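You operate a simulated robot arm through the tools that you are given. There is no shell and no other tool. Be economical: measure what you need, move in short steps, check, and stop when the job is done.

Carry out the task below with a simulated robot arm. There is one attempt and no reset: what you move stays moved.

Task
Drape the green string over both white pegs and light it up.
Fine: the pegs of the brown peg board; its teal plug goes in the lead socket under the blue flap, which stays open; teal switch on only after plugging; leave the link plugs and the pad.
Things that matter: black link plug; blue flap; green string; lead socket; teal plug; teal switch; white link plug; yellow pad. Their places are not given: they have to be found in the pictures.

Only the result counts: the job must be done as asked and must still hold three seconds after the hand-in. Knocking over, shifting, dropping, spilling or breaking anything else fails it.

Robot
A 6-joint arm with a two-finger parallel gripper, fixed in place. Base frame: the origin is at the foot of the arm, x ahead of it, y to its left, z up; the work surface is at about z = 0.625. Readings come in m, rad, newtons and seconds.
With the tool pointing down near the work surface it reaches from about 0.28 to 0.8 m from the base axis. Its first joint turns from -2.897 to 2.897 rad. Payload 3.91 kg.
The TCP is the grasp point between the finger pads, 0.03 m short of the fingertips. In the tool frame z runs along the fingers and y along their closing line. Largest opening 0.11 m; finger width 0.02, thickness 0.01; the body of the gripper, 0.048 by 0.112 m, starts 0.055 m behind the TCP.
Orientation is told as [roll, pitch, yaw] about the base's x, y, z axes, in that order, counted from this pose: with the fingers straight down and closing along the base's y, the tool's x points along the base's -x, its y along +y and its z along -z.

Tools
- The arm moves only by the tool jog_arm. Its argument "moves" is a list of rows, each a list of 7 numbers: the finger opening in m, from 0 to 0.11, then the shift along the base's x, y, z in units of 20 mm (1.0 is 20 mm), then the turn, a rotation vector about the base's x, y, z in units of 6 degrees (1.0 is 6 degrees). In form: [[fingers, tx, ty, tz, wx, wy, wz], ...]. A call has 1 to 8 rows; each row shifts and turns the commanded pose from where the row before left it. A call with a number of a shift or a turn outside -1 to 1 is refused whole. Each row takes 0.2 s and may step no farther than 0.05 m and 0.15 rad from the row before; otherwise, or with a gripper value out of range, the whole call is refused. A pose out of reach is approached as far as the arm can. The call stops where the force on the tool passes 90 N (or 10 N more than at its start, if that is more) or the arm is blocked; 0.2 s more then pass. Each finger travels about 0.045 m/s and halts on what it meets, pressing with about 28 N; the grip force reading is that of the motor and also rises with nothing between the fingers. The clock runs only during rows and for 0.2 s after the last one: add rows that do not move to give the fingers time. The reply holds the time, the measured pose of the TCP, the force on the tool along the base axes, the opening and the grip force, in the units named above and with some noise, with the torque about the TCP (base axes, N m) and any sound that the robot's microphone picked up.
- Cameras (640 x 400 px; columns grow to the right, rows downward): "scene" is fixed at [0.2146, 0.4931, 1.4337]; the picture's right is [-0.80, 0.60, 0.00], its down [0.58, 0.77, -0.25] and it looks along [-0.15, -0.20, -0.97] (base axes); focal length 228 px, centre (320, 200). "wrist" rides on the gripper at [0.077, 0.007, -0.114] in the tool frame; the picture's right is [-0.09, 1.00, 0.00], its down [-0.80, -0.07, -0.59] and it looks along [-0.59, -0.05, 0.80] (tool axes); focal length 270 px, centre (320, 200).
- capture(camera): a new picture of that camera. It takes no simulated time.
- move_column(by): slides the trunk up (or, below 0, down) by that many m; the arm rides with it, the base frame stays. It gives what a move gives, with no picture.
- point_at(camera, pixels): for up to 12 pixels [column, row] of the newest picture of that camera ("zoom" is the newest enlarged one), the place [x, y, z] in the base frame of the surface seen there, good to about 0.003 m, but the place of the scene camera against the robot may be out by one fixed shift of up to 0.018 m in any direction. It takes no simulated time.
- close_up(camera, box): a new picture of the part [left, top, right, bottom] of that camera's present view, enlarged. It takes no simulated time.
- job_done(): hands the job in; it is judged then, once.

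Keep the steps short. Do not move on a guess: measure, check each grasp and each placing, and mend mistakes. In all there are 80 turns and 34 pictures (those below and enlarged ones count). Leave the gripper open and the arm clear of the work at the hand-in unless told otherwise, and finish with a single line.

The tools are called by a JSON object that holds its "api" and its "payload". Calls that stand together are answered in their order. jog_arm: Moves the arm, as the interface text tells. Its arguments: {"type":"object","properties":{"moves":{"type":"array","items":{"type":"array","items":{"type":"number"}}}},"required":["moves"]} The other tools are called the same way: move_column (by) slides the trunk up or down; capture (camera) takes a picture; point_at (camera, pixels) gives the place of the surface under pixels of a picture; close_up (camera, box) takes an enlarged picture of a part of a camera's view; job_done () hands the job in.

At the start:

```text
clock: 0.0
tool_pos: [0.0445, 0.3995, 1.0814]
tcp_rot: [0.001, 0.0, -0.001]
wrist_force: [-0.4, -0.6, -0.4]
wrist_torque: [0.03, 0.02, 0.0]
finger_gap: 0.11
grip_force: 0.1
trunk travel left (down, up): [-0.525, 0.085]
```

scene: 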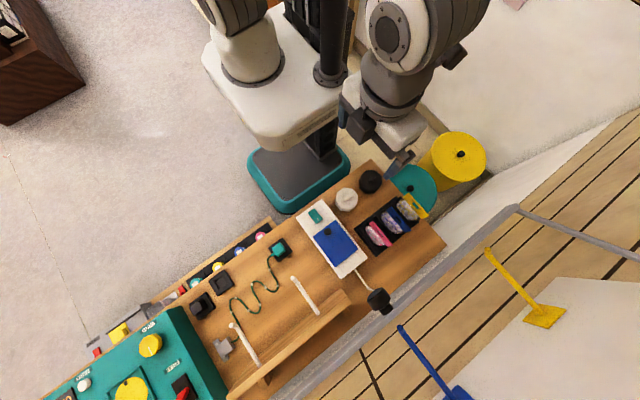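
wrist: 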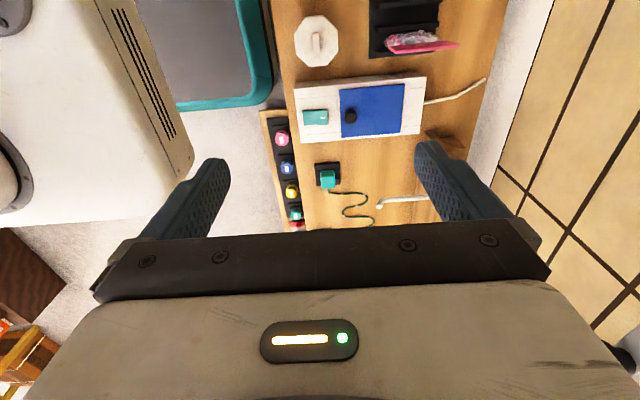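

I see the board with the white pegs, the green string, the teal plug in a dark holder and the blue flap. I'll enlarge both parts of the scene view.

{"api": "close_up", "payload": {"camera": "scene", "box": [180, 220, 340, 380]}}

{"api": "close_up", "payload": {"camera": "scene", "box": [280, 160, 440, 320]}}

```text
2.50 times, centred on (260, 300) of scene
```

zoom: 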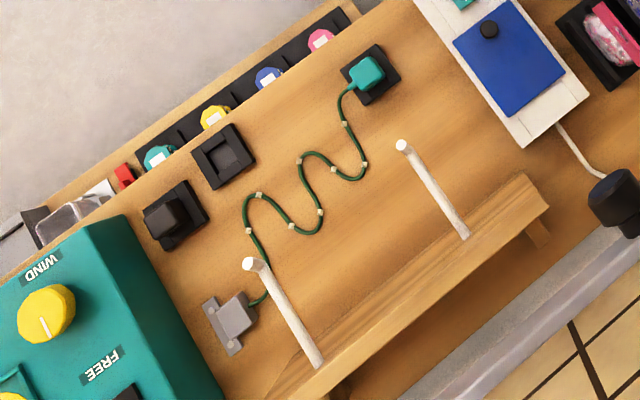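

```text
2.50 times, centred on (360, 240) of scene
```

zoom: 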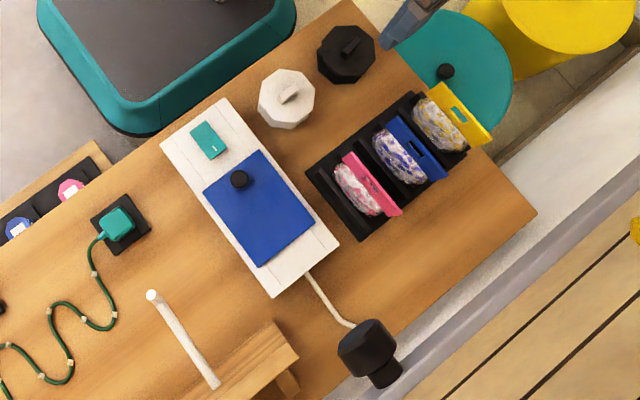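

I'll measure the second zoom (flap, knob, switch, plug) and the pegs and string on the scene picture.

{"api": "point_at", "payload": {"camera": "zoom", "pixels": [[239, 179], [207, 188], [257, 153], [312, 231], [258, 265], [208, 140], [118, 223], [97, 222], [152, 296], [217, 385], [330, 245], [183, 140]]}}

{"api": "point_at", "payload": {"camera": "scene", "pixels": [[294, 279], [316, 313], [233, 325], [259, 364], [222, 346], [279, 247], [271, 266], [240, 316], [330, 320], [250, 370], [276, 300], [223, 283]]}}

```text
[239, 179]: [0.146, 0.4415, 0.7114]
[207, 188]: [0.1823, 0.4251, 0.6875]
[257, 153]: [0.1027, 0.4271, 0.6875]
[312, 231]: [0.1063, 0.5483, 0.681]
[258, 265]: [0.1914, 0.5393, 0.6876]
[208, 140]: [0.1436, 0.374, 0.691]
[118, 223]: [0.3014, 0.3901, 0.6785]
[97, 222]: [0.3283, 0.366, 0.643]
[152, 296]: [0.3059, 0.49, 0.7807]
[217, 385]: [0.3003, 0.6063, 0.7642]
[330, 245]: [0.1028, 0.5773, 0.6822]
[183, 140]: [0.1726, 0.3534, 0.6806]
```

```text
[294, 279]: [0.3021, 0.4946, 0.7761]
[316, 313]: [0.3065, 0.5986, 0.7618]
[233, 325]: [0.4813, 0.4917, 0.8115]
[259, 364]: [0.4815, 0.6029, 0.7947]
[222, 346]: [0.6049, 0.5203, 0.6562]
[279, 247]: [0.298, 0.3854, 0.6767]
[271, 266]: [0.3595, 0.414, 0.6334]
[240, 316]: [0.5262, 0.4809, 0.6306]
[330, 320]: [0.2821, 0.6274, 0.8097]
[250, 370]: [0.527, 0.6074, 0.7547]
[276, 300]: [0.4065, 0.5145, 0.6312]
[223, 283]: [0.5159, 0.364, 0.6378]
```

The pegs stick out along -y from a board at y≈0.605. I'll check the scene camera's offset by measuring the same spots in the wrist picture.

{"api": "point_at", "payload": {"camera": "wrist", "pixels": [[350, 115], [341, 90], [404, 85], [403, 131], [343, 137], [315, 117], [327, 180], [379, 204], [318, 174], [295, 90], [425, 80]]}}

{"api": "close_up", "payload": {"camera": "wrist", "box": [280, 60, 440, 240]}}

```text
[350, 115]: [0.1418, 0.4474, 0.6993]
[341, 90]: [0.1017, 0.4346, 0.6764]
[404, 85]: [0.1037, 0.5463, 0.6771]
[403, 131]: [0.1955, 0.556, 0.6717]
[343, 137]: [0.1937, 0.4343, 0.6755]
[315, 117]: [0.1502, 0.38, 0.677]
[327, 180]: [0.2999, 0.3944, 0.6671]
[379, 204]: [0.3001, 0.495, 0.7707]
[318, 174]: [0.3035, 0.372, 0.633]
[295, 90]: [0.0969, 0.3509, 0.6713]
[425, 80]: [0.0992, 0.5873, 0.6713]
```

```text
2.22 times, centred on (360, 150) of wrist
```

zoom: 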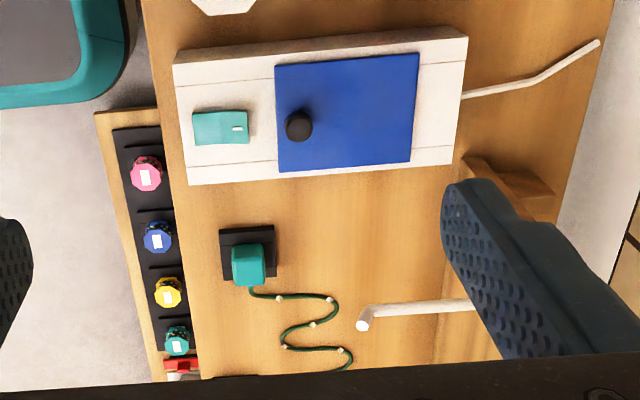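

The scene camera reads about 0.010 m too high and about 0.006 m short in y. Wrist values are used from here. The knob is at about (0.142, 0.447, 0.695). I'll turn the fingers to close along x while moving over the knob.

{"api": "jog_arm", "payload": {"moves": [[0.06, 0.65, 0.3, -0.9, 0, 0, 1], [0.06, 0.65, 0.3, -0.9, 0, 0, 1], [0.06, 0.65, 0.3, -0.9, 0, 0, 1], [0.06, 0.65, 0.3, -0.9, 0, 0, 1], [0.06, 0.65, 0.3, -0.9, 0, 0, 1], [0.06, 0.65, 0.3, -0.9, 0, 0, 1], [0.06, 0.65, 0.3, -0.9, 0, 0, 1], [0.06, 0.35, 0.2, -0.9, 0, 0, 1]]}}

{"api": "jog_arm", "payload": {"moves": [[0.06, 0, 0, -0.6, 0, 0, 1], [0.06, 0, 0, -0.6, 0, 0, 1], [0.06, 0, 0, -0.6, 0, 0, 1], [0.06, 0, 0, -0.6, 0, 0, 1], [0.06, 0, 0, -0.6, 0, 0, 1], [0.06, 0, 0, -0.6, 0, 0, 1], [0.06, 0, 0, -0.4, 0, 0, 1], [0.06, 0, 0, 0, 0, 0, 0]]}}

{"api": "capture", "payload": {"camera": "wrist"}}

```text
clock: 1.8
tool_pos: [0.1436, 0.4462, 0.9368]
tcp_rot: [0.003, 0.0, 0.839]
wrist_force: [0.8, 0.3, 0.6]
wrist_torque: [-0.03, -0.01, -0.02]
finger_gap: 0.0598
grip_force: 0.1
trunk travel left (down, up): [-0.525, 0.085]
```

```text
clock: 3.6
tool_pos: [0.1421, 0.4455, 0.8575]
tcp_rot: [-0.001, 0.0, 1.571]
wrist_force: [0.2, -0.3, 0.5]
wrist_torque: [0.0, 0.01, 0.02]
finger_gap: 0.0603
grip_force: 0.0
trunk travel left (down, up): [-0.525, 0.085]
```

```text
28 pictures are left
```

wrist: 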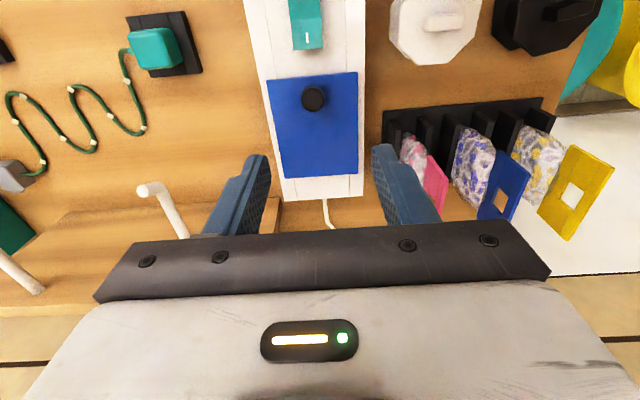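

Now measure the knob, flap, plug and peg tip precisely from this view.

{"api": "point_at", "payload": {"camera": "wrist", "pixels": [[313, 97], [303, 107], [268, 79], [357, 73], [283, 176], [357, 172], [307, 37], [307, 8], [155, 48], [144, 190], [178, 52], [140, 70]]}}

{"api": "close_up", "payload": {"camera": "wrist", "box": [240, 0, 400, 130]}}

```text
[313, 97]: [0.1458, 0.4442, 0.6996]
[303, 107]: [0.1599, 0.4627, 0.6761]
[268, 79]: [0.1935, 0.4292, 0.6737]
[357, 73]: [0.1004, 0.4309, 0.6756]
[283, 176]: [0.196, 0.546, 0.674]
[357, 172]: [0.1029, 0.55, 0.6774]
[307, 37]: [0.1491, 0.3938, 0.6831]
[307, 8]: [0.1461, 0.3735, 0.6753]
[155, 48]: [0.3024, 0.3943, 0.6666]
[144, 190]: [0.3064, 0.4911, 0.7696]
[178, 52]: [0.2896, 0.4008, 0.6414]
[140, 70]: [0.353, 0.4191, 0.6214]
```

```text
3.08 times, centred on (320, 65) of wrist
```

zoom: 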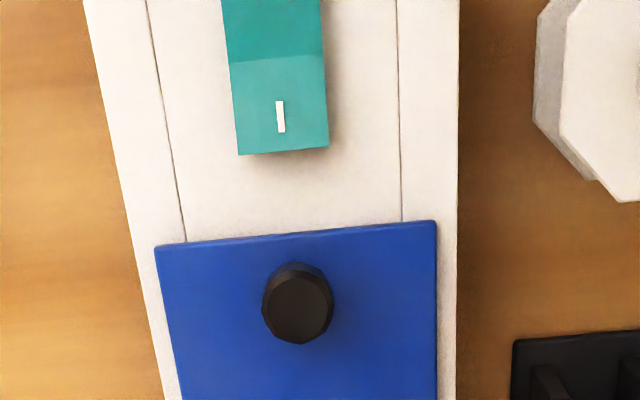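

The knob is centred at about (0.146, 0.446) with its top at 0.70. The switch's raised half carries the "I" mark at y≈0.394. I'll go down to put the fingertips around the knob.

{"api": "jog_arm", "payload": {"moves": [[0.05, 0.19, 0.05, -1, 0, 0, 0], [0.05, 0, 0, -1, 0, 0, 0], [0.05, 0, 0, -1, 0, 0, 0], [0.05, 0, 0, -1, 0, 0, 0], [0.05, 0, 0, -1, 0, 0, 0], [0.05, 0, 0, -1, 0, 0, 0], [0.05, 0, 0, -0.9, 0, 0, 0], [0.05, 0, 0, -0.5, 0, 0, 0]]}}

{"api": "jog_arm", "payload": {"moves": [[0.0, 0, 0, 0, 0, 0, 0], [0.0, 0, 0, 0, 0, 0, 0], [0.0, 0, 0, 0, 0, 0, 0], [0.0, 0, 0, 0, 0, 0, 0]]}}

```text
clock: 5.4
tool_pos: [0.1456, 0.4462, 0.7093]
tcp_rot: [0.0, -0.001, 1.571]
wrist_force: [0.2, 0.0, 0.2]
wrist_torque: [0.0, -0.01, -0.01]
finger_gap: 0.0502
grip_force: 0.0
trunk travel left (down, up): [-0.525, 0.085]
```

```text
clock: 6.4
tool_pos: [0.1492, 0.4459, 0.7096]
tcp_rot: [0.004, 0.0, 1.567]
wrist_force: [54.0, -5.9, 0.6]
wrist_torque: [-0.23, -1.03, -0.1]
finger_gap: 0.0231
grip_force: 45.0
trunk travel left (down, up): [-0.525, 0.085]
```

The knob is held (gap 0.023), but there's a sideways force because the knob sits about 4 mm further in +x. I'll correct that and swing the flap up along its arc about the hinge at y≈0.55.

{"api": "jog_arm", "payload": {"moves": [[0.0, 0.18, 0, 0, 0, 0, 0], [0.0, 0, 0.14, 0.54, -0.333, 0, 0], [0.0, 0, 0.19, 0.525, -0.333, 0, 0], [0.0, 0, 0.245, 0.5, -0.333, 0, 0]]}}

```text
clock: 7.4
tool_pos: [0.1508, 0.4579, 0.7397]
tcp_rot: [0.001, 0.108, 1.572]
wrist_force: [19.0, -1.2, -13.5]
wrist_torque: [-1.32, -0.34, 0.01]
finger_gap: 0.0229
grip_force: 45.1
trunk travel left (down, up): [-0.525, 0.085]
```

It follows, with a moderate load. I'll continue along the arc.

{"api": "jog_arm", "payload": {"moves": [[0.0, 0.1, 0.3, 0.48, -0.333, 0, 0], [0.0, 0, 0.345, 0.445, -0.333, 0, 0], [0.0, 0, 0.395, 0.415, -0.333, 0, 0], [0.0, 0, 0.43, 0.365, -0.333, 0, 0], [0.0, 0, 0.47, 0.325, -0.333, 0, 0]]}}

{"api": "capture", "payload": {"camera": "scene"}}

```text
clock: 8.6
tool_pos: [0.1504, 0.4971, 0.782]
tcp_rot: [-0.001, 0.282, 1.571]
wrist_force: [-16.5, -9.4, -9.1]
wrist_torque: [-1.42, 0.38, -0.1]
finger_gap: 0.0232
grip_force: 45.2
trunk travel left (down, up): [-0.525, 0.085]
```

```text
26 pictures are left
```

scene: 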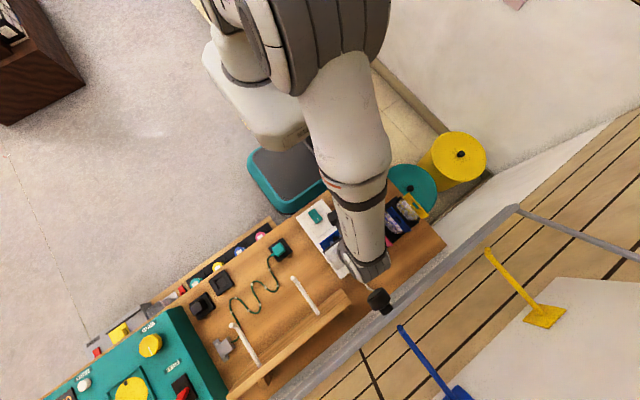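

The flap is following well. I'll carry on past vertical.

{"api": "jog_arm", "payload": {"moves": [[0.0, 0, 0.505, 0.275, -0.333, 0, 0], [0.0, 0, 0.525, 0.225, -0.333, 0, 0], [0.0, 0, 0.555, 0.165, -0.333, 0, 0], [0.0, 0, 0.565, 0.115, -0.333, 0, 0], [0.0, 0, 0.58, 0.06, -0.333, 0, 0], [0.0, 0, 0.575, 0, -0.333, 0, 0], [0.0, 0, 0.58, -0.065, -0.333, 0, 0], [0.0, 0, 0.57, -0.115, -0.333, 0, 0]]}}

{"api": "capture", "payload": {"camera": "wrist"}}

```text
clock: 10.4
tool_pos: [0.1514, 0.5859, 0.797]
tcp_rot: [-0.001, 0.556, 1.568]
wrist_force: [-18.4, -8.0, 11.6]
wrist_torque: [-1.39, 0.46, -0.64]
finger_gap: 0.0229
grip_force: 44.7
trunk travel left (down, up): [-0.525, 0.085]
```

```text
25 pictures are left
```

wrist: 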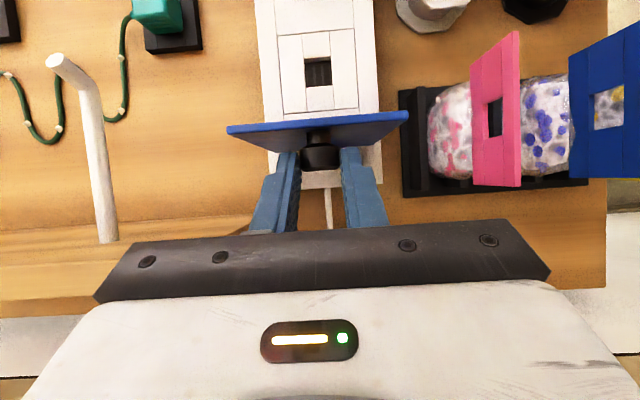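

The flap is now past vertical and the dark lead socket is visible at (317,72). I'll go about 12° further, then release.

{"api": "jog_arm", "payload": {"moves": [[0.0, 0, 0.555, -0.18, -0.333, 0, 0], [0.0, 0, 0.53, -0.23, -0.333, 0, 0], [0.04, 0, 0, 0, 0, 0, 0], [0.05, 0, 0, 0, 0, 0, 0], [0.06, 0, 0, 0, 0, 0, 0], [0.06, 0, 0, 0, 0, 0, 0]]}}

{"api": "point_at", "payload": {"camera": "wrist", "pixels": [[317, 72], [304, 60], [329, 60], [306, 84], [331, 84], [280, 36], [354, 32], [285, 114], [360, 108]]}}

{"api": "capture", "payload": {"camera": "wrist"}}

```text
clock: 11.8
tool_pos: [0.1502, 0.5916, 0.7954]
tcp_rot: [-0.003, 0.615, 1.57]
wrist_force: [0.2, -0.3, -0.4]
wrist_torque: [0.02, 0.0, 0.05]
finger_gap: 0.0599
grip_force: 0.8
trunk travel left (down, up): [-0.525, 0.085]
```

```text
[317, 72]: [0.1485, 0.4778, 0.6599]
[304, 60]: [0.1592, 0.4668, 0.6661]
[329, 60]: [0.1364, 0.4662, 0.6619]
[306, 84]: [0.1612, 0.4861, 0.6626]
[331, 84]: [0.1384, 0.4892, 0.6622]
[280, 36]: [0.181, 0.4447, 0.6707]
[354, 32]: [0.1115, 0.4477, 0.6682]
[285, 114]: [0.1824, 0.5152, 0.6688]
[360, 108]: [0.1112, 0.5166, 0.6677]
```

```text
24 pictures are left
```

wrist: 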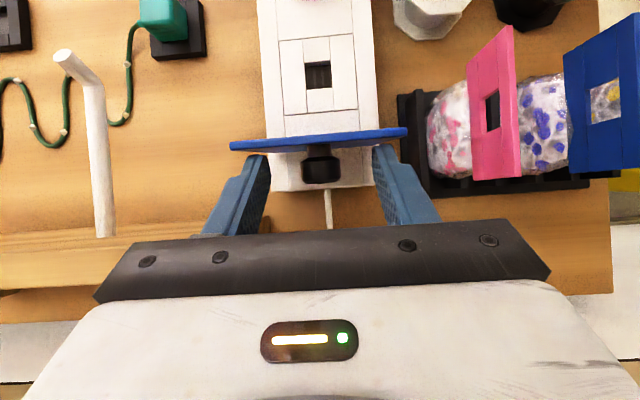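

The flap stays open just past vertical when released. The socket centre is about (0.149, 0.477), 23 mm wide. I'll back out along the tool axis and level the tool.

{"api": "jog_arm", "payload": {"moves": [[0.06, 0, 0.4, 0.9, 0, 0, 0], [0.06, 0, 0.4, 0.9, 0, 0, 0], [0.06, 0, 0.1, 1, 0, 0, 0], [0.06, 0, 0, 1, 0.9, 0, 0], [0.06, 0, 0, 1, 1, 0, 0], [0.06, 0, 0, 1, 1, 0, 0], [0.06, 0, -0.5, 0.2, 1, 0, 0], [0.06, 0, -1, 0, 1, 0, 0]]}}

{"api": "jog_arm", "payload": {"moves": [[0.06, 0.8, -1, 0, 0.97, 0, 0], [0.06, 1, -1, 0, 0, 0, 0], [0.06, 1, -1, 0, 0, 0, 0], [0.06, 1, -1, 0, 0, 0, 0], [0.06, 1, -1, 0, 0, 0, 0], [0.06, 1, -1, 0, 0, 0, 0], [0.06, 1, -1, 0, 0, 0, 0], [0.06, 0.9, -0.8, 0, 0, 0, 0]]}}

{"api": "capture", "payload": {"camera": "wrist"}}

```text
clock: 13.6
tool_pos: [0.1491, 0.5962, 0.9077]
tcp_rot: [-0.001, 0.111, 1.572]
wrist_force: [0.0, 0.5, 0.2]
wrist_torque: [0.01, 0.01, 0.0]
finger_gap: 0.0598
grip_force: 0.1
trunk travel left (down, up): [-0.525, 0.085]
```

```text
clock: 15.4
tool_pos: [0.3053, 0.4391, 0.9066]
tcp_rot: [0.0, 0.013, 1.571]
wrist_force: [-0.4, 0.7, 0.1]
wrist_torque: [0.02, -0.02, -0.02]
finger_gap: 0.06
grip_force: 0.0
trunk travel left (down, up): [-0.525, 0.085]
```

```text
23 pictures are left
```

wrist: 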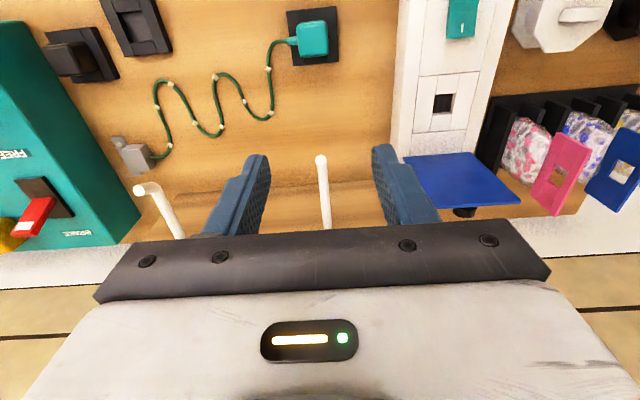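

The flap stays open. Now a close look at the teal plug at (313,40), with measurements.

{"api": "close_up", "payload": {"camera": "wrist", "box": [250, 0, 370, 80]}}

{"api": "point_at", "payload": {"camera": "zoom", "pixels": [[270, 130], [420, 120], [268, 200], [282, 290], [410, 290], [345, 260], [345, 160], [220, 220], [450, 330], [210, 350]]}}

{"api": "point_at", "payload": {"camera": "wrist", "pixels": [[321, 161], [325, 225], [142, 190], [178, 232], [130, 158], [222, 130], [443, 104]]}}

```text
5.00 times, centred on (310, 40) of wrist
```

zoom: 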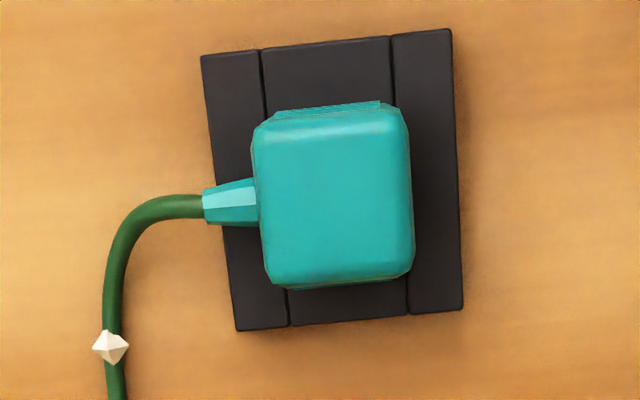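

```text
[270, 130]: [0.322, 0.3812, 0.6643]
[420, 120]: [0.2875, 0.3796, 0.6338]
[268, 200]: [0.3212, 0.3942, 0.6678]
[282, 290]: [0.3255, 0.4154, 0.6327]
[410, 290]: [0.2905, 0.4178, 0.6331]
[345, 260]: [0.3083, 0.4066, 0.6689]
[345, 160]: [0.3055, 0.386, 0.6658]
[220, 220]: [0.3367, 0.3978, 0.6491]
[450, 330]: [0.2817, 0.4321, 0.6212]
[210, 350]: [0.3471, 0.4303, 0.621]
```

```text
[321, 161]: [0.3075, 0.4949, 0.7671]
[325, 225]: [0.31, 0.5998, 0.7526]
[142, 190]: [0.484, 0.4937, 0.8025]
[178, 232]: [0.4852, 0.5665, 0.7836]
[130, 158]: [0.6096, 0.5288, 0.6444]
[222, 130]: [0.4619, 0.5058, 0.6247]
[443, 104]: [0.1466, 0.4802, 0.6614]
```

The plug body is about 32 mm square, centred near (0.307, 0.3945), top z≈0.668, with the cord leaving on the +x side. I'll grip it along y so the cord stays free, so the tool turns back to yaw 0 above it.

{"api": "jog_arm", "payload": {"moves": [[0.07, 0, -0.3, -0.4, 0.12, 0, -1], [0.07, 0, -0.3, -0.4, 0, 0, -1], [0.07, 0, -0.3, -0.4, 0, 0, -1], [0.07, 0, -0.3, -0.4, 0, 0, -1], [0.07, 0, -0.3, -0.4, 0, 0, -1], [0.07, 0, -0.3, -0.4, 0, 0, -1], [0.07, 0, -0.2, -0.4, 0, 0, -1], [0.07, 0, -0.2, -0.4, 0, 0, -1]]}}

{"api": "jog_arm", "payload": {"moves": [[0.07, 0, 0, -0.4, 0, 0, -1], [0.07, 0, 0, -0.4, 0, 0, -1], [0.07, 0, 0, -0.4, 0, 0, -1], [0.07, 0, 0, -0.4, 0, 0, -1], [0.07, 0, 0, -0.4, 0, 0, -1], [0.07, 0, 0, 0, 0, 0, -1], [0.07, 0, 0, 0, 0, 0, -1], [0.07, 0, 0, 0, 0, 0, 0]]}}

{"api": "capture", "payload": {"camera": "wrist"}}

```text
clock: 17.2
tool_pos: [0.305, 0.3951, 0.843]
tcp_rot: [0.001, 0.002, 0.731]
wrist_force: [0.8, 0.3, -0.2]
wrist_torque: [0.03, -0.02, -0.02]
finger_gap: 0.07
grip_force: 0.0
trunk travel left (down, up): [-0.525, 0.085]
```

```text
clock: 19.0
tool_pos: [0.3057, 0.3966, 0.803]
tcp_rot: [0.002, 0.003, -0.004]
wrist_force: [-0.3, 0.2, 0.4]
wrist_torque: [-0.02, 0.02, -0.01]
finger_gap: 0.07
grip_force: 0.0
trunk travel left (down, up): [-0.525, 0.085]
```

```text
21 pictures are left
```

wrist: 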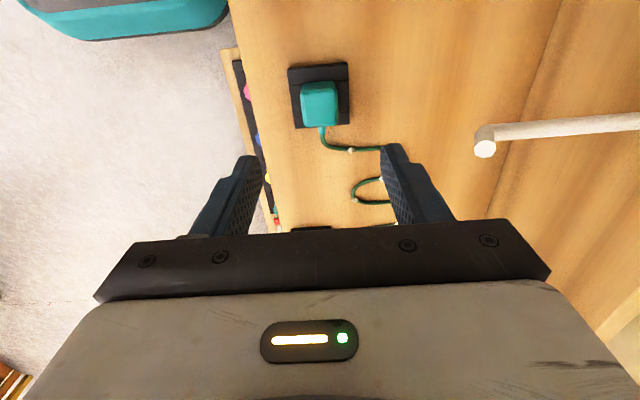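

The plug shows at (320,100). I'll measure its edges.

{"api": "point_at", "payload": {"camera": "wrist", "pixels": [[305, 100], [334, 100], [320, 88], [320, 112], [320, 100], [303, 122], [337, 122], [322, 136], [295, 75], [345, 70]]}}

```text
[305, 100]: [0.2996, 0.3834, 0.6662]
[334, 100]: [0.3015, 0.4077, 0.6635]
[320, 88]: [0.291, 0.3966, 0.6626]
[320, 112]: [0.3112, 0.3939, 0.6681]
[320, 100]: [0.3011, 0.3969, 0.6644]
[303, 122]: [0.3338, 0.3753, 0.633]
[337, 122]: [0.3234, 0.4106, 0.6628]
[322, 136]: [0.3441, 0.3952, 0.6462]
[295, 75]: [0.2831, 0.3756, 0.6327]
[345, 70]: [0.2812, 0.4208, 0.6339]
```

The plug centre agrees with the TCP position (0.306, 0.3965). Going down and gripping.

{"api": "jog_arm", "payload": {"moves": [[0.06, 0, 0, -1, 0, 0, 0], [0.06, 0, 0, -1, 0, 0, 0], [0.06, 0, 0, -1, 0, 0, 0], [0.06, 0, 0, -1, 0, 0, 0], [0.06, 0, 0, -1, 0, 0, 0], [0.06, 0, 0, -1, 0, 0, 0], [0.06, 0, 0, -0.75, 0, 0, 0], [0.06, 0, 0, 0, 0, 0, 0]]}}

{"api": "jog_arm", "payload": {"moves": [[0.02, 0, 0, 0, 0, 0, 0], [0.02, 0, 0, 0, 0, 0, 0], [0.02, 0, 0, 0, 0, 0, 0], [0.02, 0, 0, 0, 0, 0, 0]]}}

```text
clock: 20.8
tool_pos: [0.3059, 0.3948, 0.6677]
tcp_rot: [0.002, 0.001, 0.0]
wrist_force: [-1.4, -0.3, -0.4]
wrist_torque: [0.0, 0.02, 0.01]
finger_gap: 0.06
grip_force: 0.1
trunk travel left (down, up): [-0.525, 0.085]
```

```text
clock: 21.8
tool_pos: [0.3049, 0.396, 0.667]
tcp_rot: [0.001, 0.003, 0.001]
wrist_force: [0.8, 0.4, 0.9]
wrist_torque: [0.0, -0.03, 0.0]
finger_gap: 0.0332
grip_force: 27.7
trunk travel left (down, up): [-0.525, 0.085]
```

A clean grip at 0.033 m with almost no side force. I'll lift straight up.

{"api": "jog_arm", "payload": {"moves": [[0.0, 0, 0, 0.4, 0, 0, 0], [0.0, 0, 0, 0.4, 0, 0, 0], [0.0, 0, 0, 0.5, 0, 0, 0], [0.0, 0, 0, 0.7, 0, 0, 0], [0.0, 0, 0, 1, 0, 0, 0]]}}

{"api": "close_up", "payload": {"camera": "scene", "box": [180, 200, 360, 380]}}

```text
clock: 23.0
tool_pos: [0.3048, 0.3944, 0.7286]
tcp_rot: [0.0, 0.001, 0.0]
wrist_force: [0.8, 0.6, -0.5]
wrist_torque: [-0.02, 0.02, 0.02]
finger_gap: 0.033
grip_force: 28.1
trunk travel left (down, up): [-0.525, 0.085]
```

```text
2.22 times, centred on (270, 290) of scene
```

zoom: 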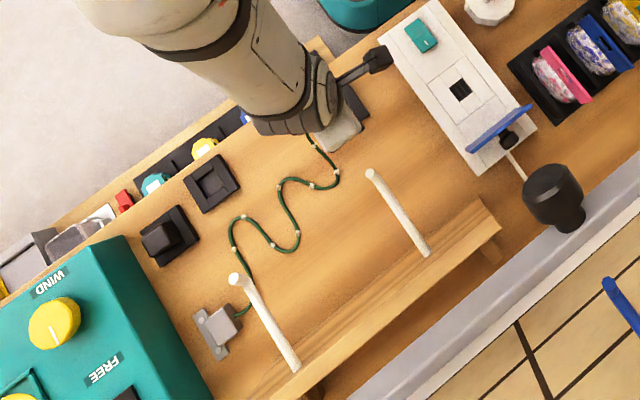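

The plug is out. Before routing I'll estimate the string length by measuring points along it.

{"api": "point_at", "payload": {"camera": "zoom", "pixels": [[327, 158], [338, 175], [310, 184], [281, 184], [286, 208], [297, 233], [278, 250], [243, 218], [232, 232], [240, 268], [250, 303], [238, 312]]}}

```text
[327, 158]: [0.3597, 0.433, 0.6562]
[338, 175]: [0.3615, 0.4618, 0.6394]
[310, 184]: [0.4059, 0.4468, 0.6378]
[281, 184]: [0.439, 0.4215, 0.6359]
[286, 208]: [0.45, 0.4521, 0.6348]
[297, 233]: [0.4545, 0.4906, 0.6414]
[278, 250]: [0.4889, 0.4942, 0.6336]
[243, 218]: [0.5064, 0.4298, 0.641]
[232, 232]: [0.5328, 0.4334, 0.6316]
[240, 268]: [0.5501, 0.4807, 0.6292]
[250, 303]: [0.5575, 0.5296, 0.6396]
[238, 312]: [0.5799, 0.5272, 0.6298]
```

The string is about 0.55 m and the route needs about 0.52 m, so it has to run fairly direct. I'll lift the plug up and toward +x, staying at y≈0.395 in front of the peg tips, until the string hangs almost straight above its anchor.

{"api": "jog_arm", "payload": {"moves": [[0.0, 0.3, 0, 1, 0, 0, 0], [0.0, 0.6, 0, 1, 0, 0, 0], [0.0, 0.9, 0, 1, 0, 0, 0], [0.0, 0.9, 0, 1, 0, 0, 0], [0.0, 0.9, 0, 1, 0, 0, 0], [0.0, 0.9, 0, 1, 0, 0, 0], [0.0, 0.9, 0, 1, 0, 0, 0], [0.0, 0.9, 0, 1, 0, 0, 0]]}}

{"api": "jog_arm", "payload": {"moves": [[0.0, 0.9, 0, 1, 0, 0, 0], [0.0, 0.9, 0, 1, 0, 0, 0], [0.0, 0.9, 0, 1, 0, 0, 0], [0.0, 0.9, 0, 1, 0, 0, 0], [0.0, 0.9, 0, 1, 0, 0, 0], [0.0, 0.9, 0, 1, 0, 0, 0], [0.0, 0.9, 0, 1, 0, 0, 0], [0.0, 0.9, 0, 0.5, 0, 0, 0]]}}

{"api": "capture", "payload": {"camera": "scene"}}

```text
clock: 24.8
tool_pos: [0.4324, 0.3937, 0.8881]
tcp_rot: [0.0, 0.0, -0.001]
wrist_force: [0.2, 0.0, -0.2]
wrist_torque: [0.02, 0.01, 0.02]
finger_gap: 0.0331
grip_force: 28.0
trunk travel left (down, up): [-0.525, 0.085]
```

```text
clock: 26.6
tool_pos: [0.5767, 0.3961, 1.038]
tcp_rot: [0.003, 0.003, 0.0]
wrist_force: [-0.2, -0.7, -1.1]
wrist_torque: [-0.01, 0.03, -0.01]
finger_gap: 0.0332
grip_force: 28.1
trunk travel left (down, up): [-0.525, 0.085]
```

```text
19 pictures are left
```

scene: 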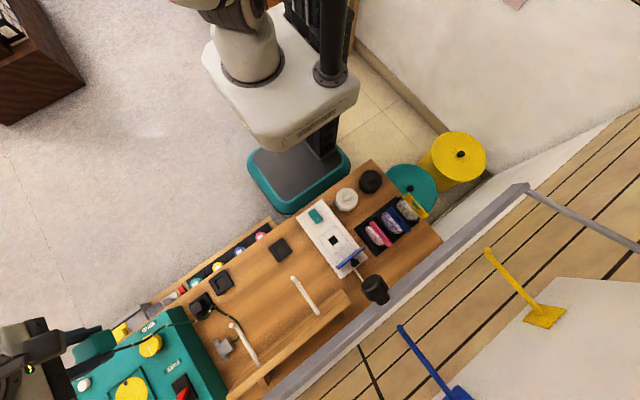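

I'll look closely at where the string runs near peg 2 and the anchor.

{"api": "close_up", "payload": {"camera": "scene", "box": [60, 260, 300, 400]}}

{"api": "capture", "payload": {"camera": "wrist"}}

```text
2.67 times, centred on (180, 330) of scene
```

zoom: 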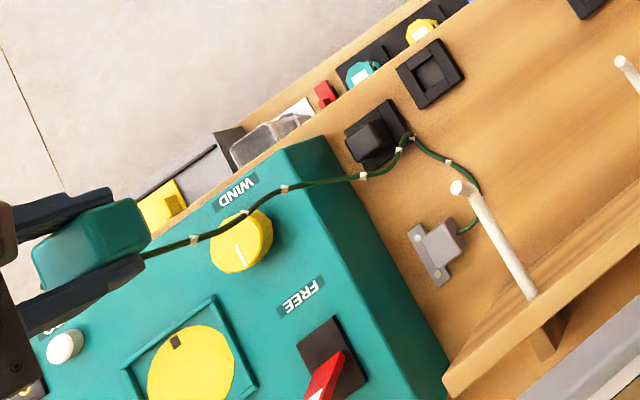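

```text
17 pictures are left
```

wrist: 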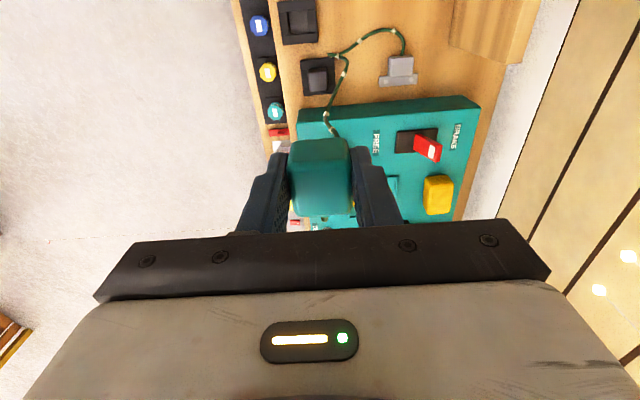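

There's still slack on the table near the anchor. I'll raise further to pull the string nearly straight before moving in y.

{"api": "jog_arm", "payload": {"moves": [[0.0, 0.2, 0, 1, 0, 0, 0], [0.0, 0, 0, 1, 0, 0, 0], [0.0, 0, 0, 1, 0, 0, 0], [0.0, 0, 0, 1, 0, 0, 0], [0.0, 0, 0, 1, 0, 0, 0]]}}

{"api": "capture", "payload": {"camera": "wrist"}}

```text
clock: 27.8
tool_pos: [0.5793, 0.3959, 1.1377]
tcp_rot: [0.0, 0.001, 0.0]
wrist_force: [0.5, 0.2, -0.6]
wrist_torque: [0.01, 0.01, -0.01]
finger_gap: 0.033
grip_force: 28.0
trunk travel left (down, up): [-0.525, 0.085]
```

```text
16 pictures are left
```

wrist: 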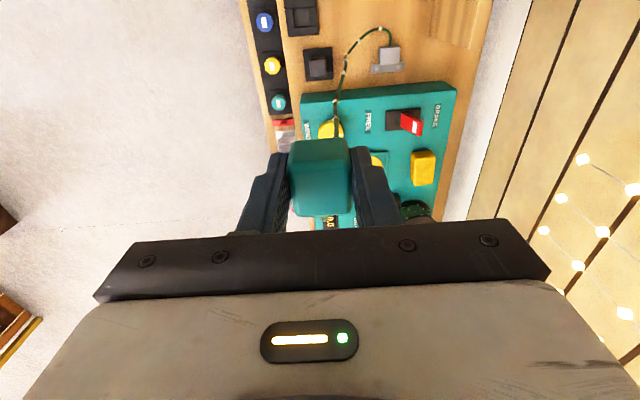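

Little slack is left now. I'll go up 4 cm more and move to y≈0.535, still on the +x side of peg 2.

{"api": "jog_arm", "payload": {"moves": [[0.0, 0, 0.3, 1, 0, 0, 0], [0.0, 0, 0.8, 0.9, 0, 0, 0], [0.0, 0, 1, 0, 0, 0, 0], [0.0, 0, 1, 0, 0, 0, 0], [0.0, 0, 1, 0, 0, 0, 0], [0.0, 0, 1, 0, 0, 0, 0], [0.0, 0, 1, 0, 0, 0, 0], [0.0, 0, 0.8, 0, 0, 0, 0]]}}

{"api": "close_up", "payload": {"camera": "scene", "box": [120, 240, 360, 400]}}

```text
clock: 29.6
tool_pos: [0.568, 0.5136, 1.1701]
tcp_rot: [0.0, 0.002, 0.0]
wrist_force: [-0.1, -0.5, 0.6]
wrist_torque: [-0.01, 0.04, -0.03]
finger_gap: 0.0331
grip_force: 27.2
out of reach, approached as far as the arm can: row 7, 8
trunk travel left (down, up): [-0.525, 0.085]
```

```text
2.50 times, centred on (240, 320) of scene
```

zoom: 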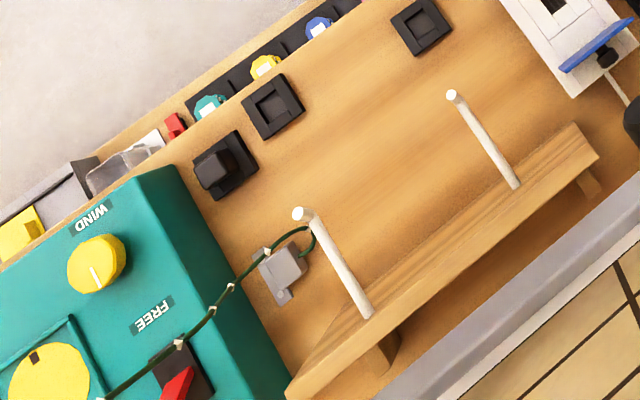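

The string lies on the +x side of peg 2 (the loop at the table sits at x≈0.55). Now I'll move across -x over peg 2, descending gently.

{"api": "jog_arm", "payload": {"moves": [[0.0, -1, 0, -0.3, 0, 0, 0], [0.0, -1, 0, -0.4, 0, 0, 0], [0.0, -1, 0, -0.5, 0, 0, 0], [0.0, -1, 0, -0.6, 0, 0, 0], [0.0, -1, 0, -0.8, 0, 0, 0], [0.0, -1, 0, -0.8, 0, 0, 0], [0.0, -1, 0, -0.8, 0, 0, 0], [0.0, -1, 0, -0.8, 0, 0, 0]]}}

{"api": "close_up", "payload": {"camera": "scene", "box": [120, 240, 360, 400]}}

```text
clock: 31.4
tool_pos: [0.4092, 0.5143, 1.07]
tcp_rot: [0.002, 0.0, -0.001]
wrist_force: [0.3, -0.1, -0.7]
wrist_torque: [0.01, 0.0, -0.01]
finger_gap: 0.033
grip_force: 27.9
trunk travel left (down, up): [-0.525, 0.085]
```

```text
2.50 times, centred on (240, 320) of scene
```

zoom: 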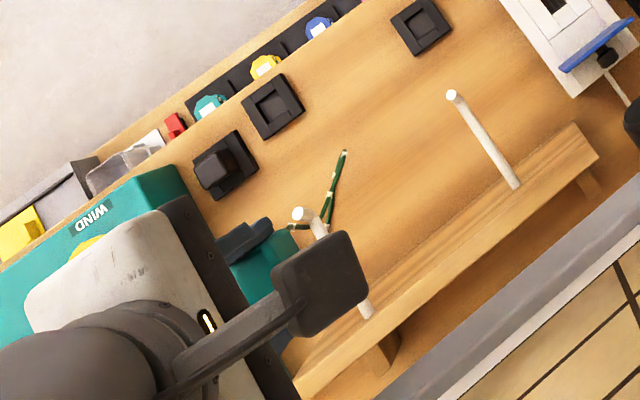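

I'll check where the slack hangs, since it may have dipped in front of the peg tip.

{"api": "point_at", "payload": {"camera": "zoom", "pixels": [[345, 153], [338, 180], [330, 200], [326, 215], [300, 227], [298, 214], [323, 232]]}}

{"api": "capture", "payload": {"camera": "wrist"}}

```text
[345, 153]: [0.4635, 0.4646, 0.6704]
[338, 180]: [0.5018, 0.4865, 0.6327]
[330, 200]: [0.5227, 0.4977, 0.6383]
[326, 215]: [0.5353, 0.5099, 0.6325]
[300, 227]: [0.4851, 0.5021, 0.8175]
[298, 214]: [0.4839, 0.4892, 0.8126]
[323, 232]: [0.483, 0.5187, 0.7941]
```

```text
13 pictures are left
```

wrist: 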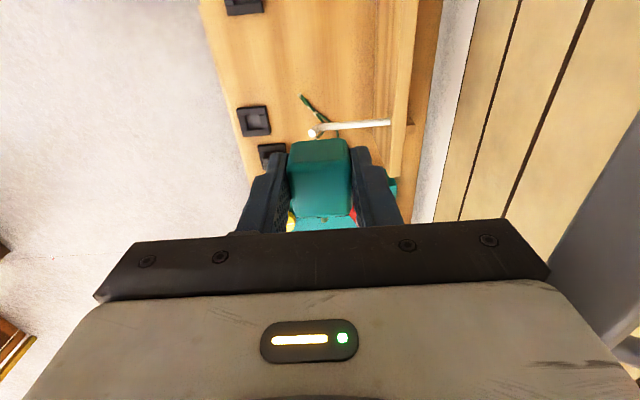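

The strand slipped past in front of the peg tip, because there was too much slack and y=0.514 is close to the tip. I'll go back to the +x side, then come down low to z≈0.91 at y≈0.55 and cross just above the peg, so the trailing cord lays straight onto it.

{"api": "jog_arm", "payload": {"moves": [[0.0, 1, -0.2, 0.8, 0, 0, 0], [0.0, 1, -0.3, 0.8, 0, 0, 0], [0.0, 1, -0.3, 0.8, 0, 0, 0], [0.0, 1, -0.3, 0.8, 0, 0, 0], [0.0, 1, 0, 0.6, 0, 0, 0], [0.0, 1, 0, 0.5, 0, 0, 0], [0.0, 1, 0, 0.4, 0, 0, 0], [0.0, 1, 0, 0, 0, 0, 0]]}}

{"api": "jog_arm", "payload": {"moves": [[0.0, 0.5, 0, -1, 0, 0, 0], [0.0, 0.5, 0, -1, 0, 0, 0], [0.0, 0, 0, -1, 0, 0, 0], [0.0, 0, 0, -1, 0, 0, 0], [0.0, 0, 0.2, -1, 0, 0, 0], [0.0, 0, 0.5, -1, 0, 0, 0], [0.0, 0, 0.5, -1, 0, 0, 0], [0.0, 0, 0.5, -1, 0, 0, 0]]}}

{"api": "close_up", "payload": {"camera": "scene", "box": [120, 240, 360, 400]}}

```text
clock: 33.2
tool_pos: [0.5699, 0.4925, 1.1619]
tcp_rot: [0.0, 0.003, 0.0]
wrist_force: [0.6, 0.4, -0.4]
wrist_torque: [-0.01, 0.0, 0.01]
finger_gap: 0.0332
grip_force: 27.8
trunk travel left (down, up): [-0.525, 0.085]
```

```text
clock: 35.0
tool_pos: [0.5888, 0.5268, 1.0037]
tcp_rot: [0.003, 0.002, 0.001]
wrist_force: [-0.2, -0.7, -0.7]
wrist_torque: [-0.02, 0.0, 0.01]
finger_gap: 0.0328
grip_force: 27.7
trunk travel left (down, up): [-0.525, 0.085]
```

```text
2.50 times, centred on (240, 320) of scene
```

zoom: 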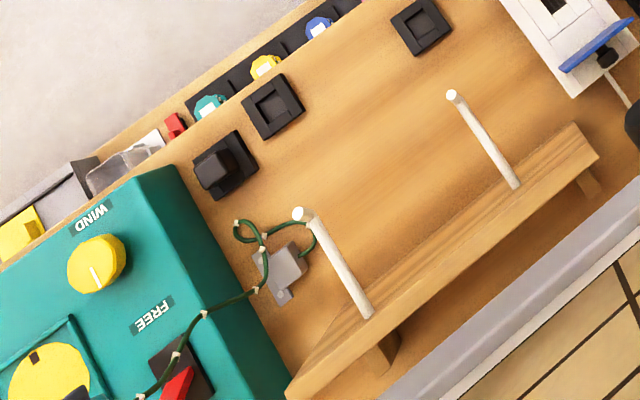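

The slack is now all on the +x side of peg 2. I'll lower to z≈0.91 while moving to y≈0.56, still at x≥0.54.

{"api": "jog_arm", "payload": {"moves": [[0.0, -0.4, 0.4, -1, 0, 0, 0], [0.0, -0.4, 0.4, -1, 0, 0, 0], [0.0, -0.4, 0.4, -1, 0, 0, 0], [0.0, -0.4, 0.4, -1, 0, 0, 0], [0.0, -0.4, 0, -0.5, 0, 0, 0]]}}

{"api": "jog_arm", "payload": {"moves": [[0.0, -1, 0, 0, 0, 0, 0], [0.0, -1, 0, 0, 0, 0, 0], [0.0, -1, 0, 0, 0, 0, 0], [0.0, -1, 0, 0, 0, 0, 0], [0.0, -1, 0, 0, 0, 0, 0], [0.0, -1, 0, 0, 0, 0, 0], [0.0, -1, 0, 0, 0, 0, 0]]}}

{"api": "close_up", "payload": {"camera": "scene", "box": [120, 240, 360, 400]}}

```text
clock: 36.2
tool_pos: [0.548, 0.5583, 0.9149]
tcp_rot: [0.002, 0.0, 0.0]
wrist_force: [-0.8, 0.1, 0.3]
wrist_torque: [-0.03, 0.01, 0.01]
finger_gap: 0.0329
grip_force: 27.7
trunk travel left (down, up): [-0.525, 0.085]
```

```text
clock: 37.8
tool_pos: [0.4195, 0.5455, 0.9071]
tcp_rot: [-0.007, 0.017, -0.013]
wrist_force: [-1.4, -0.8, -1.0]
wrist_torque: [-0.04, -0.06, -0.01]
finger_gap: 0.0329
grip_force: 28.1
trunk travel left (down, up): [-0.525, 0.085]
```

```text
2.50 times, centred on (240, 320) of scene
```

zoom: 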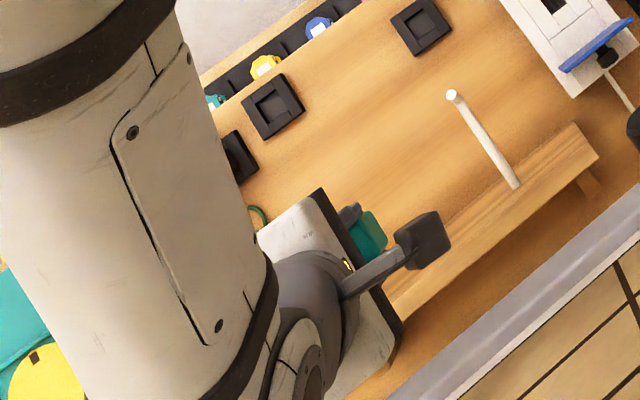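

The arm looks slightly behind its command. I'll take one small step and read again.

{"api": "jog_arm", "payload": {"moves": [[0.0, -0.5, 0, 0, 0, 0, 0], [0.0, 0, 0, 0, 0, 0, 0]]}}

{"api": "capture", "payload": {"camera": "wrist"}}

```text
clock: 38.4
tool_pos: [0.4012, 0.5588, 0.9153]
tcp_rot: [0.006, 0.002, 0.002]
wrist_force: [1.1, 0.5, -1.2]
wrist_torque: [0.03, 0.07, 0.0]
finger_gap: 0.033
grip_force: 27.5
trunk travel left (down, up): [-0.525, 0.085]
```

```text
10 pictures are left
```

wrist: 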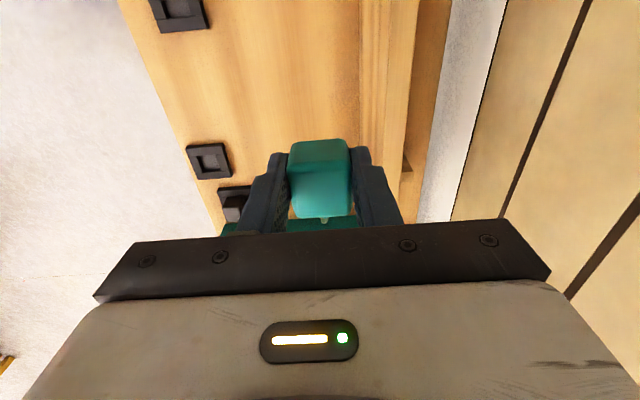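

It's on track now. Next I'll cross peg 1 at the same height to x≈0.225.

{"api": "jog_arm", "payload": {"moves": [[0.0, -1, 0, 0, 0, 0, 0], [0.0, -1, 0, 0, 0, 0, 0], [0.0, -1, 0, 0, 0, 0, 0], [0.0, -1, 0, 0, 0, 0, 0], [0.0, -1, 0, 0, 0, 0, 0], [0.0, -1, 0, 0, 0, 0, 0], [0.0, -1, 0, 0, 0, 0, 0], [0.0, -0.8, 0, 0, 0, 0, 0]]}}

{"api": "close_up", "payload": {"camera": "scene", "box": [200, 220, 420, 400]}}

```text
clock: 40.2
tool_pos: [0.2424, 0.5585, 0.9128]
tcp_rot: [0.0, 0.002, 0.0]
wrist_force: [0.3, -0.4, 0.0]
wrist_torque: [0.0, 0.03, 0.0]
finger_gap: 0.0329
grip_force: 28.3
trunk travel left (down, up): [-0.525, 0.085]
```

```text
2.22 times, centred on (310, 310) of scene
```

zoom: 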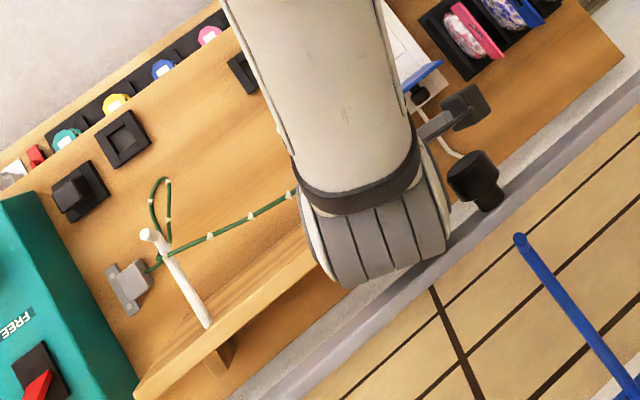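

I'll measure points along the string to see how it runs over peg 2.

{"api": "point_at", "payload": {"camera": "zoom", "pixels": [[280, 200], [210, 237], [185, 249], [176, 253], [156, 262], [149, 269], [170, 240], [168, 215], [168, 185], [155, 185], [151, 210], [153, 224]]}}

{"api": "close_up", "payload": {"camera": "scene", "box": [230, 290, 300, 350]}}

```text
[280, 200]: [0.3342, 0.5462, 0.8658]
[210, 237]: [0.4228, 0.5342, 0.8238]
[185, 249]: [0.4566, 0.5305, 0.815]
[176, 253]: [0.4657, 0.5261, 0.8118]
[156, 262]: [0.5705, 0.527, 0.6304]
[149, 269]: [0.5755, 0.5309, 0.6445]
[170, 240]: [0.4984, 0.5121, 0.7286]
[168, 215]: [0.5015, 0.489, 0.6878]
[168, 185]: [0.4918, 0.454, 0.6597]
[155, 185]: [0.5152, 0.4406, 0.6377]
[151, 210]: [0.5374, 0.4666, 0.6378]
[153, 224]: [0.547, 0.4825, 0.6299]
```

```text
6.67 times, centred on (265, 320) of scene
```

zoom: 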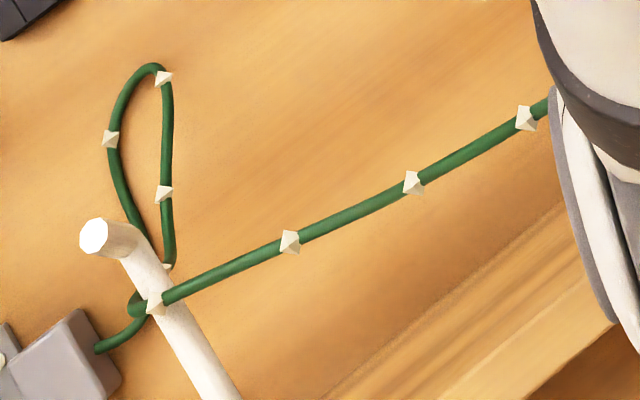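

The string rises on the +x side and lies properly over peg 2 at y≈0.53. Now I'll lower beyond peg 1 so the string settles on it near y≈0.55.

{"api": "jog_arm", "payload": {"moves": [[0.0, 0, 0, -1, 0, 0, 0], [0.0, 0, 0, -1, 0, 0, 0], [0.0, 0, 0, -1, 0, 0, 0], [0.0, 0, 0, -1, 0, 0, 0], [0.0, 0, 0, -1, 0, 0, 0], [0.0, 0, 0, -0.9, 0, 0, 0], [0.0, 0, 0, 0, 0, 0, 0]]}}

{"api": "jog_arm", "payload": {"moves": [[0.0, 0, -1, 0, 0, 0, 0], [0.0, 0, -1, 0, 0, 0, 0], [0.0, 0, -1, 0, 0, 0, 0], [0.0, -0.5, -1, 0, 0, 0, 0], [0.0, -0.9, -0.08, 0, 0, 0, 0], [0.0, -0.8, 0, 0, 0, 0, 0], [0.0, -0.8, 0, 0, 0, 0, 0], [0.0, -0.7, 0, 0, 0, 0, 0]]}}

{"api": "close_up", "payload": {"camera": "scene", "box": [210, 220, 380, 380]}}

```text
clock: 41.8
tool_pos: [0.2418, 0.557, 0.7954]
tcp_rot: [0.002, 0.0, 0.0]
wrist_force: [0.5, -0.5, -0.6]
wrist_torque: [-0.04, -0.01, 0.01]
finger_gap: 0.033
grip_force: 28.0
trunk travel left (down, up): [-0.525, 0.085]
```

```text
clock: 43.6
tool_pos: [0.1694, 0.4776, 0.7956]
tcp_rot: [0.002, 0.003, 0.0]
wrist_force: [-0.3, 0.7, -0.5]
wrist_torque: [0.01, -0.03, 0.02]
finger_gap: 0.0329
grip_force: 28.3
trunk travel left (down, up): [-0.525, 0.085]
```

```text
2.50 times, centred on (295, 300) of scene
```

zoom: 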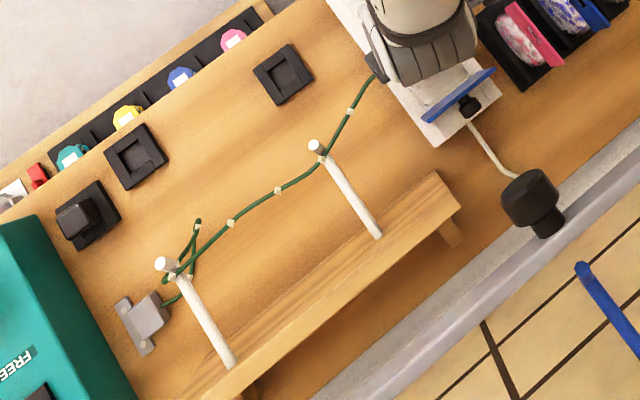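

The string is over both pegs, though near the tips. I'll centre over the socket and check with the wrist camera.

{"api": "jog_arm", "payload": {"moves": [[0.0, -0.5, 0, 0, 0, 0, 0], [0.0, -0.52, 0, 0, 0, 0, 0], [0.0, 0, 0, 0, 0, 0, 0]]}}

{"api": "capture", "payload": {"camera": "wrist"}}

```text
clock: 44.4
tool_pos: [0.1476, 0.4756, 0.795]
tcp_rot: [0.002, 0.003, -0.001]
wrist_force: [0.0, 0.2, -1.2]
wrist_torque: [0.05, 0.01, 0.03]
finger_gap: 0.0332
grip_force: 27.4
trunk travel left (down, up): [-0.525, 0.085]
```

```text
6 pictures are left
```

wrist: 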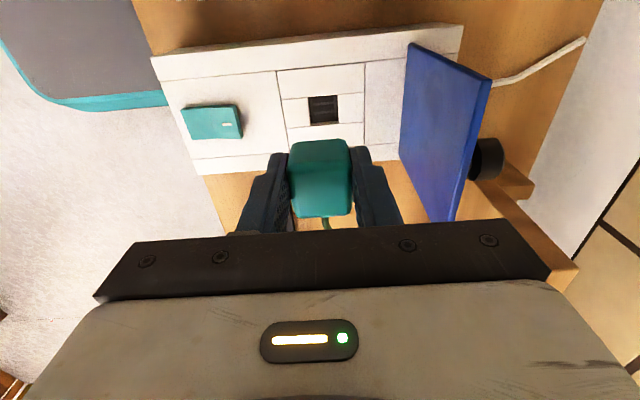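

The socket is visible at (324,110). I'll measure its edges.

{"api": "point_at", "payload": {"camera": "wrist", "pixels": [[305, 97], [341, 94], [307, 127], [342, 124], [324, 91], [325, 128], [324, 110], [209, 122], [227, 125], [290, 150], [350, 150], [205, 107]]}}

```text
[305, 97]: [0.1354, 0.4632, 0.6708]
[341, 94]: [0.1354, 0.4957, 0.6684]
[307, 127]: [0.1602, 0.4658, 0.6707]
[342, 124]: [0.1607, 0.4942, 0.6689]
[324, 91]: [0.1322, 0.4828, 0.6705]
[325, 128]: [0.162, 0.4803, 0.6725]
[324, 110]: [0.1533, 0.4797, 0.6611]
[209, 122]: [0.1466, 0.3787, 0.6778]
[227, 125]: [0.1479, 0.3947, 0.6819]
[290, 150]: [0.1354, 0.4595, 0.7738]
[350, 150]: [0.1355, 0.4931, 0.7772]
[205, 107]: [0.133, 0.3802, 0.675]
```

The socket centre is about (0.148, 0.479). I'll shift +3.5 mm in y and descend to just above it, then go in with small steps.

{"api": "jog_arm", "payload": {"moves": [[0.0, 0.02, 0.17, -0.8, 0, 0, 0], [0.0, 0, 0, -0.8, 0, 0, 0], [0.0, 0, 0, -0.8, 0, 0, 0], [0.0, 0, 0, -0.6, 0, 0, 0], [0.0, 0, 0, -0.3, 0, 0, 0], [0.0, 0, 0, 0, 0, 0, 0]]}}

{"api": "jog_arm", "payload": {"moves": [[0.0, 0, 0, -0.2, 0, 0, 0], [0.0, 0, 0, -0.2, 0, 0, 0], [0.0, 0, 0, -0.2, 0, 0, 0]]}}

```text
clock: 45.8
tool_pos: [0.147, 0.4802, 0.7287]
tcp_rot: [0.001, 0.0, 0.0]
wrist_force: [-0.5, -0.1, -0.9]
wrist_torque: [0.02, 0.01, 0.02]
finger_gap: 0.033
grip_force: 28.0
trunk travel left (down, up): [-0.525, 0.085]
```

```text
clock: 46.6
tool_pos: [0.1479, 0.4801, 0.7162]
tcp_rot: [0.001, 0.001, 0.0]
wrist_force: [0.7, -0.5, -0.4]
wrist_torque: [-0.03, 0.04, 0.0]
finger_gap: 0.033
grip_force: 28.3
trunk travel left (down, up): [-0.525, 0.085]
```

No contact yet at 0.716. I'll continue slowly.

{"api": "jog_arm", "payload": {"moves": [[0.0, 0, 0, -0.15, 0, 0, 0], [0.0, 0, 0, -0.15, 0, 0, 0], [0.0, 0, 0, -0.15, 0, 0, 0]]}}

```text
clock: 47.4
tool_pos: [0.1482, 0.48, 0.7097]
tcp_rot: [0.001, 0.0, 0.001]
wrist_force: [-7.7, 0.4, 8.0]
wrist_torque: [-0.04, 0.18, 0.01]
finger_gap: 0.0329
grip_force: 28.4
trunk travel left (down, up): [-0.525, 0.085]
```

Contact, with a push toward -x (−7.7 N). I'll ease 1–2 mm that way and press gently.

{"api": "jog_arm", "payload": {"moves": [[0.0, -0.07, 0, 0, 0, 0, 0], [0.0, 0, 0, -0.1, 0, 0, 0], [0.0, 0, 0, -0.1, 0, 0, 0]]}}

```text
clock: 48.2
tool_pos: [0.1469, 0.4802, 0.7043]
tcp_rot: [0.002, 0.0, 0.0]
wrist_force: [-13.2, 0.2, 10.2]
wrist_torque: [-0.09, 0.32, -0.08]
finger_gap: 0.0331
grip_force: 27.2
trunk travel left (down, up): [-0.525, 0.085]
heard: snap
```

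I heard a snap at TCP z 0.704, about the expected seated height. I'll relieve the side force and press slightly to confirm.

{"api": "jog_arm", "payload": {"moves": [[0.0, -0.08, 0, 0, 0, 0, 0], [0.0, 0, 0, -0.1, 0, 0, 0]]}}

```text
clock: 48.8
tool_pos: [0.1457, 0.4801, 0.704]
tcp_rot: [0.006, 0.0, -0.001]
wrist_force: [4.6, -1.3, 25.9]
wrist_torque: [-0.16, -0.08, 0.01]
finger_gap: 0.0334
grip_force: 27.9
trunk travel left (down, up): [-0.525, 0.085]
```

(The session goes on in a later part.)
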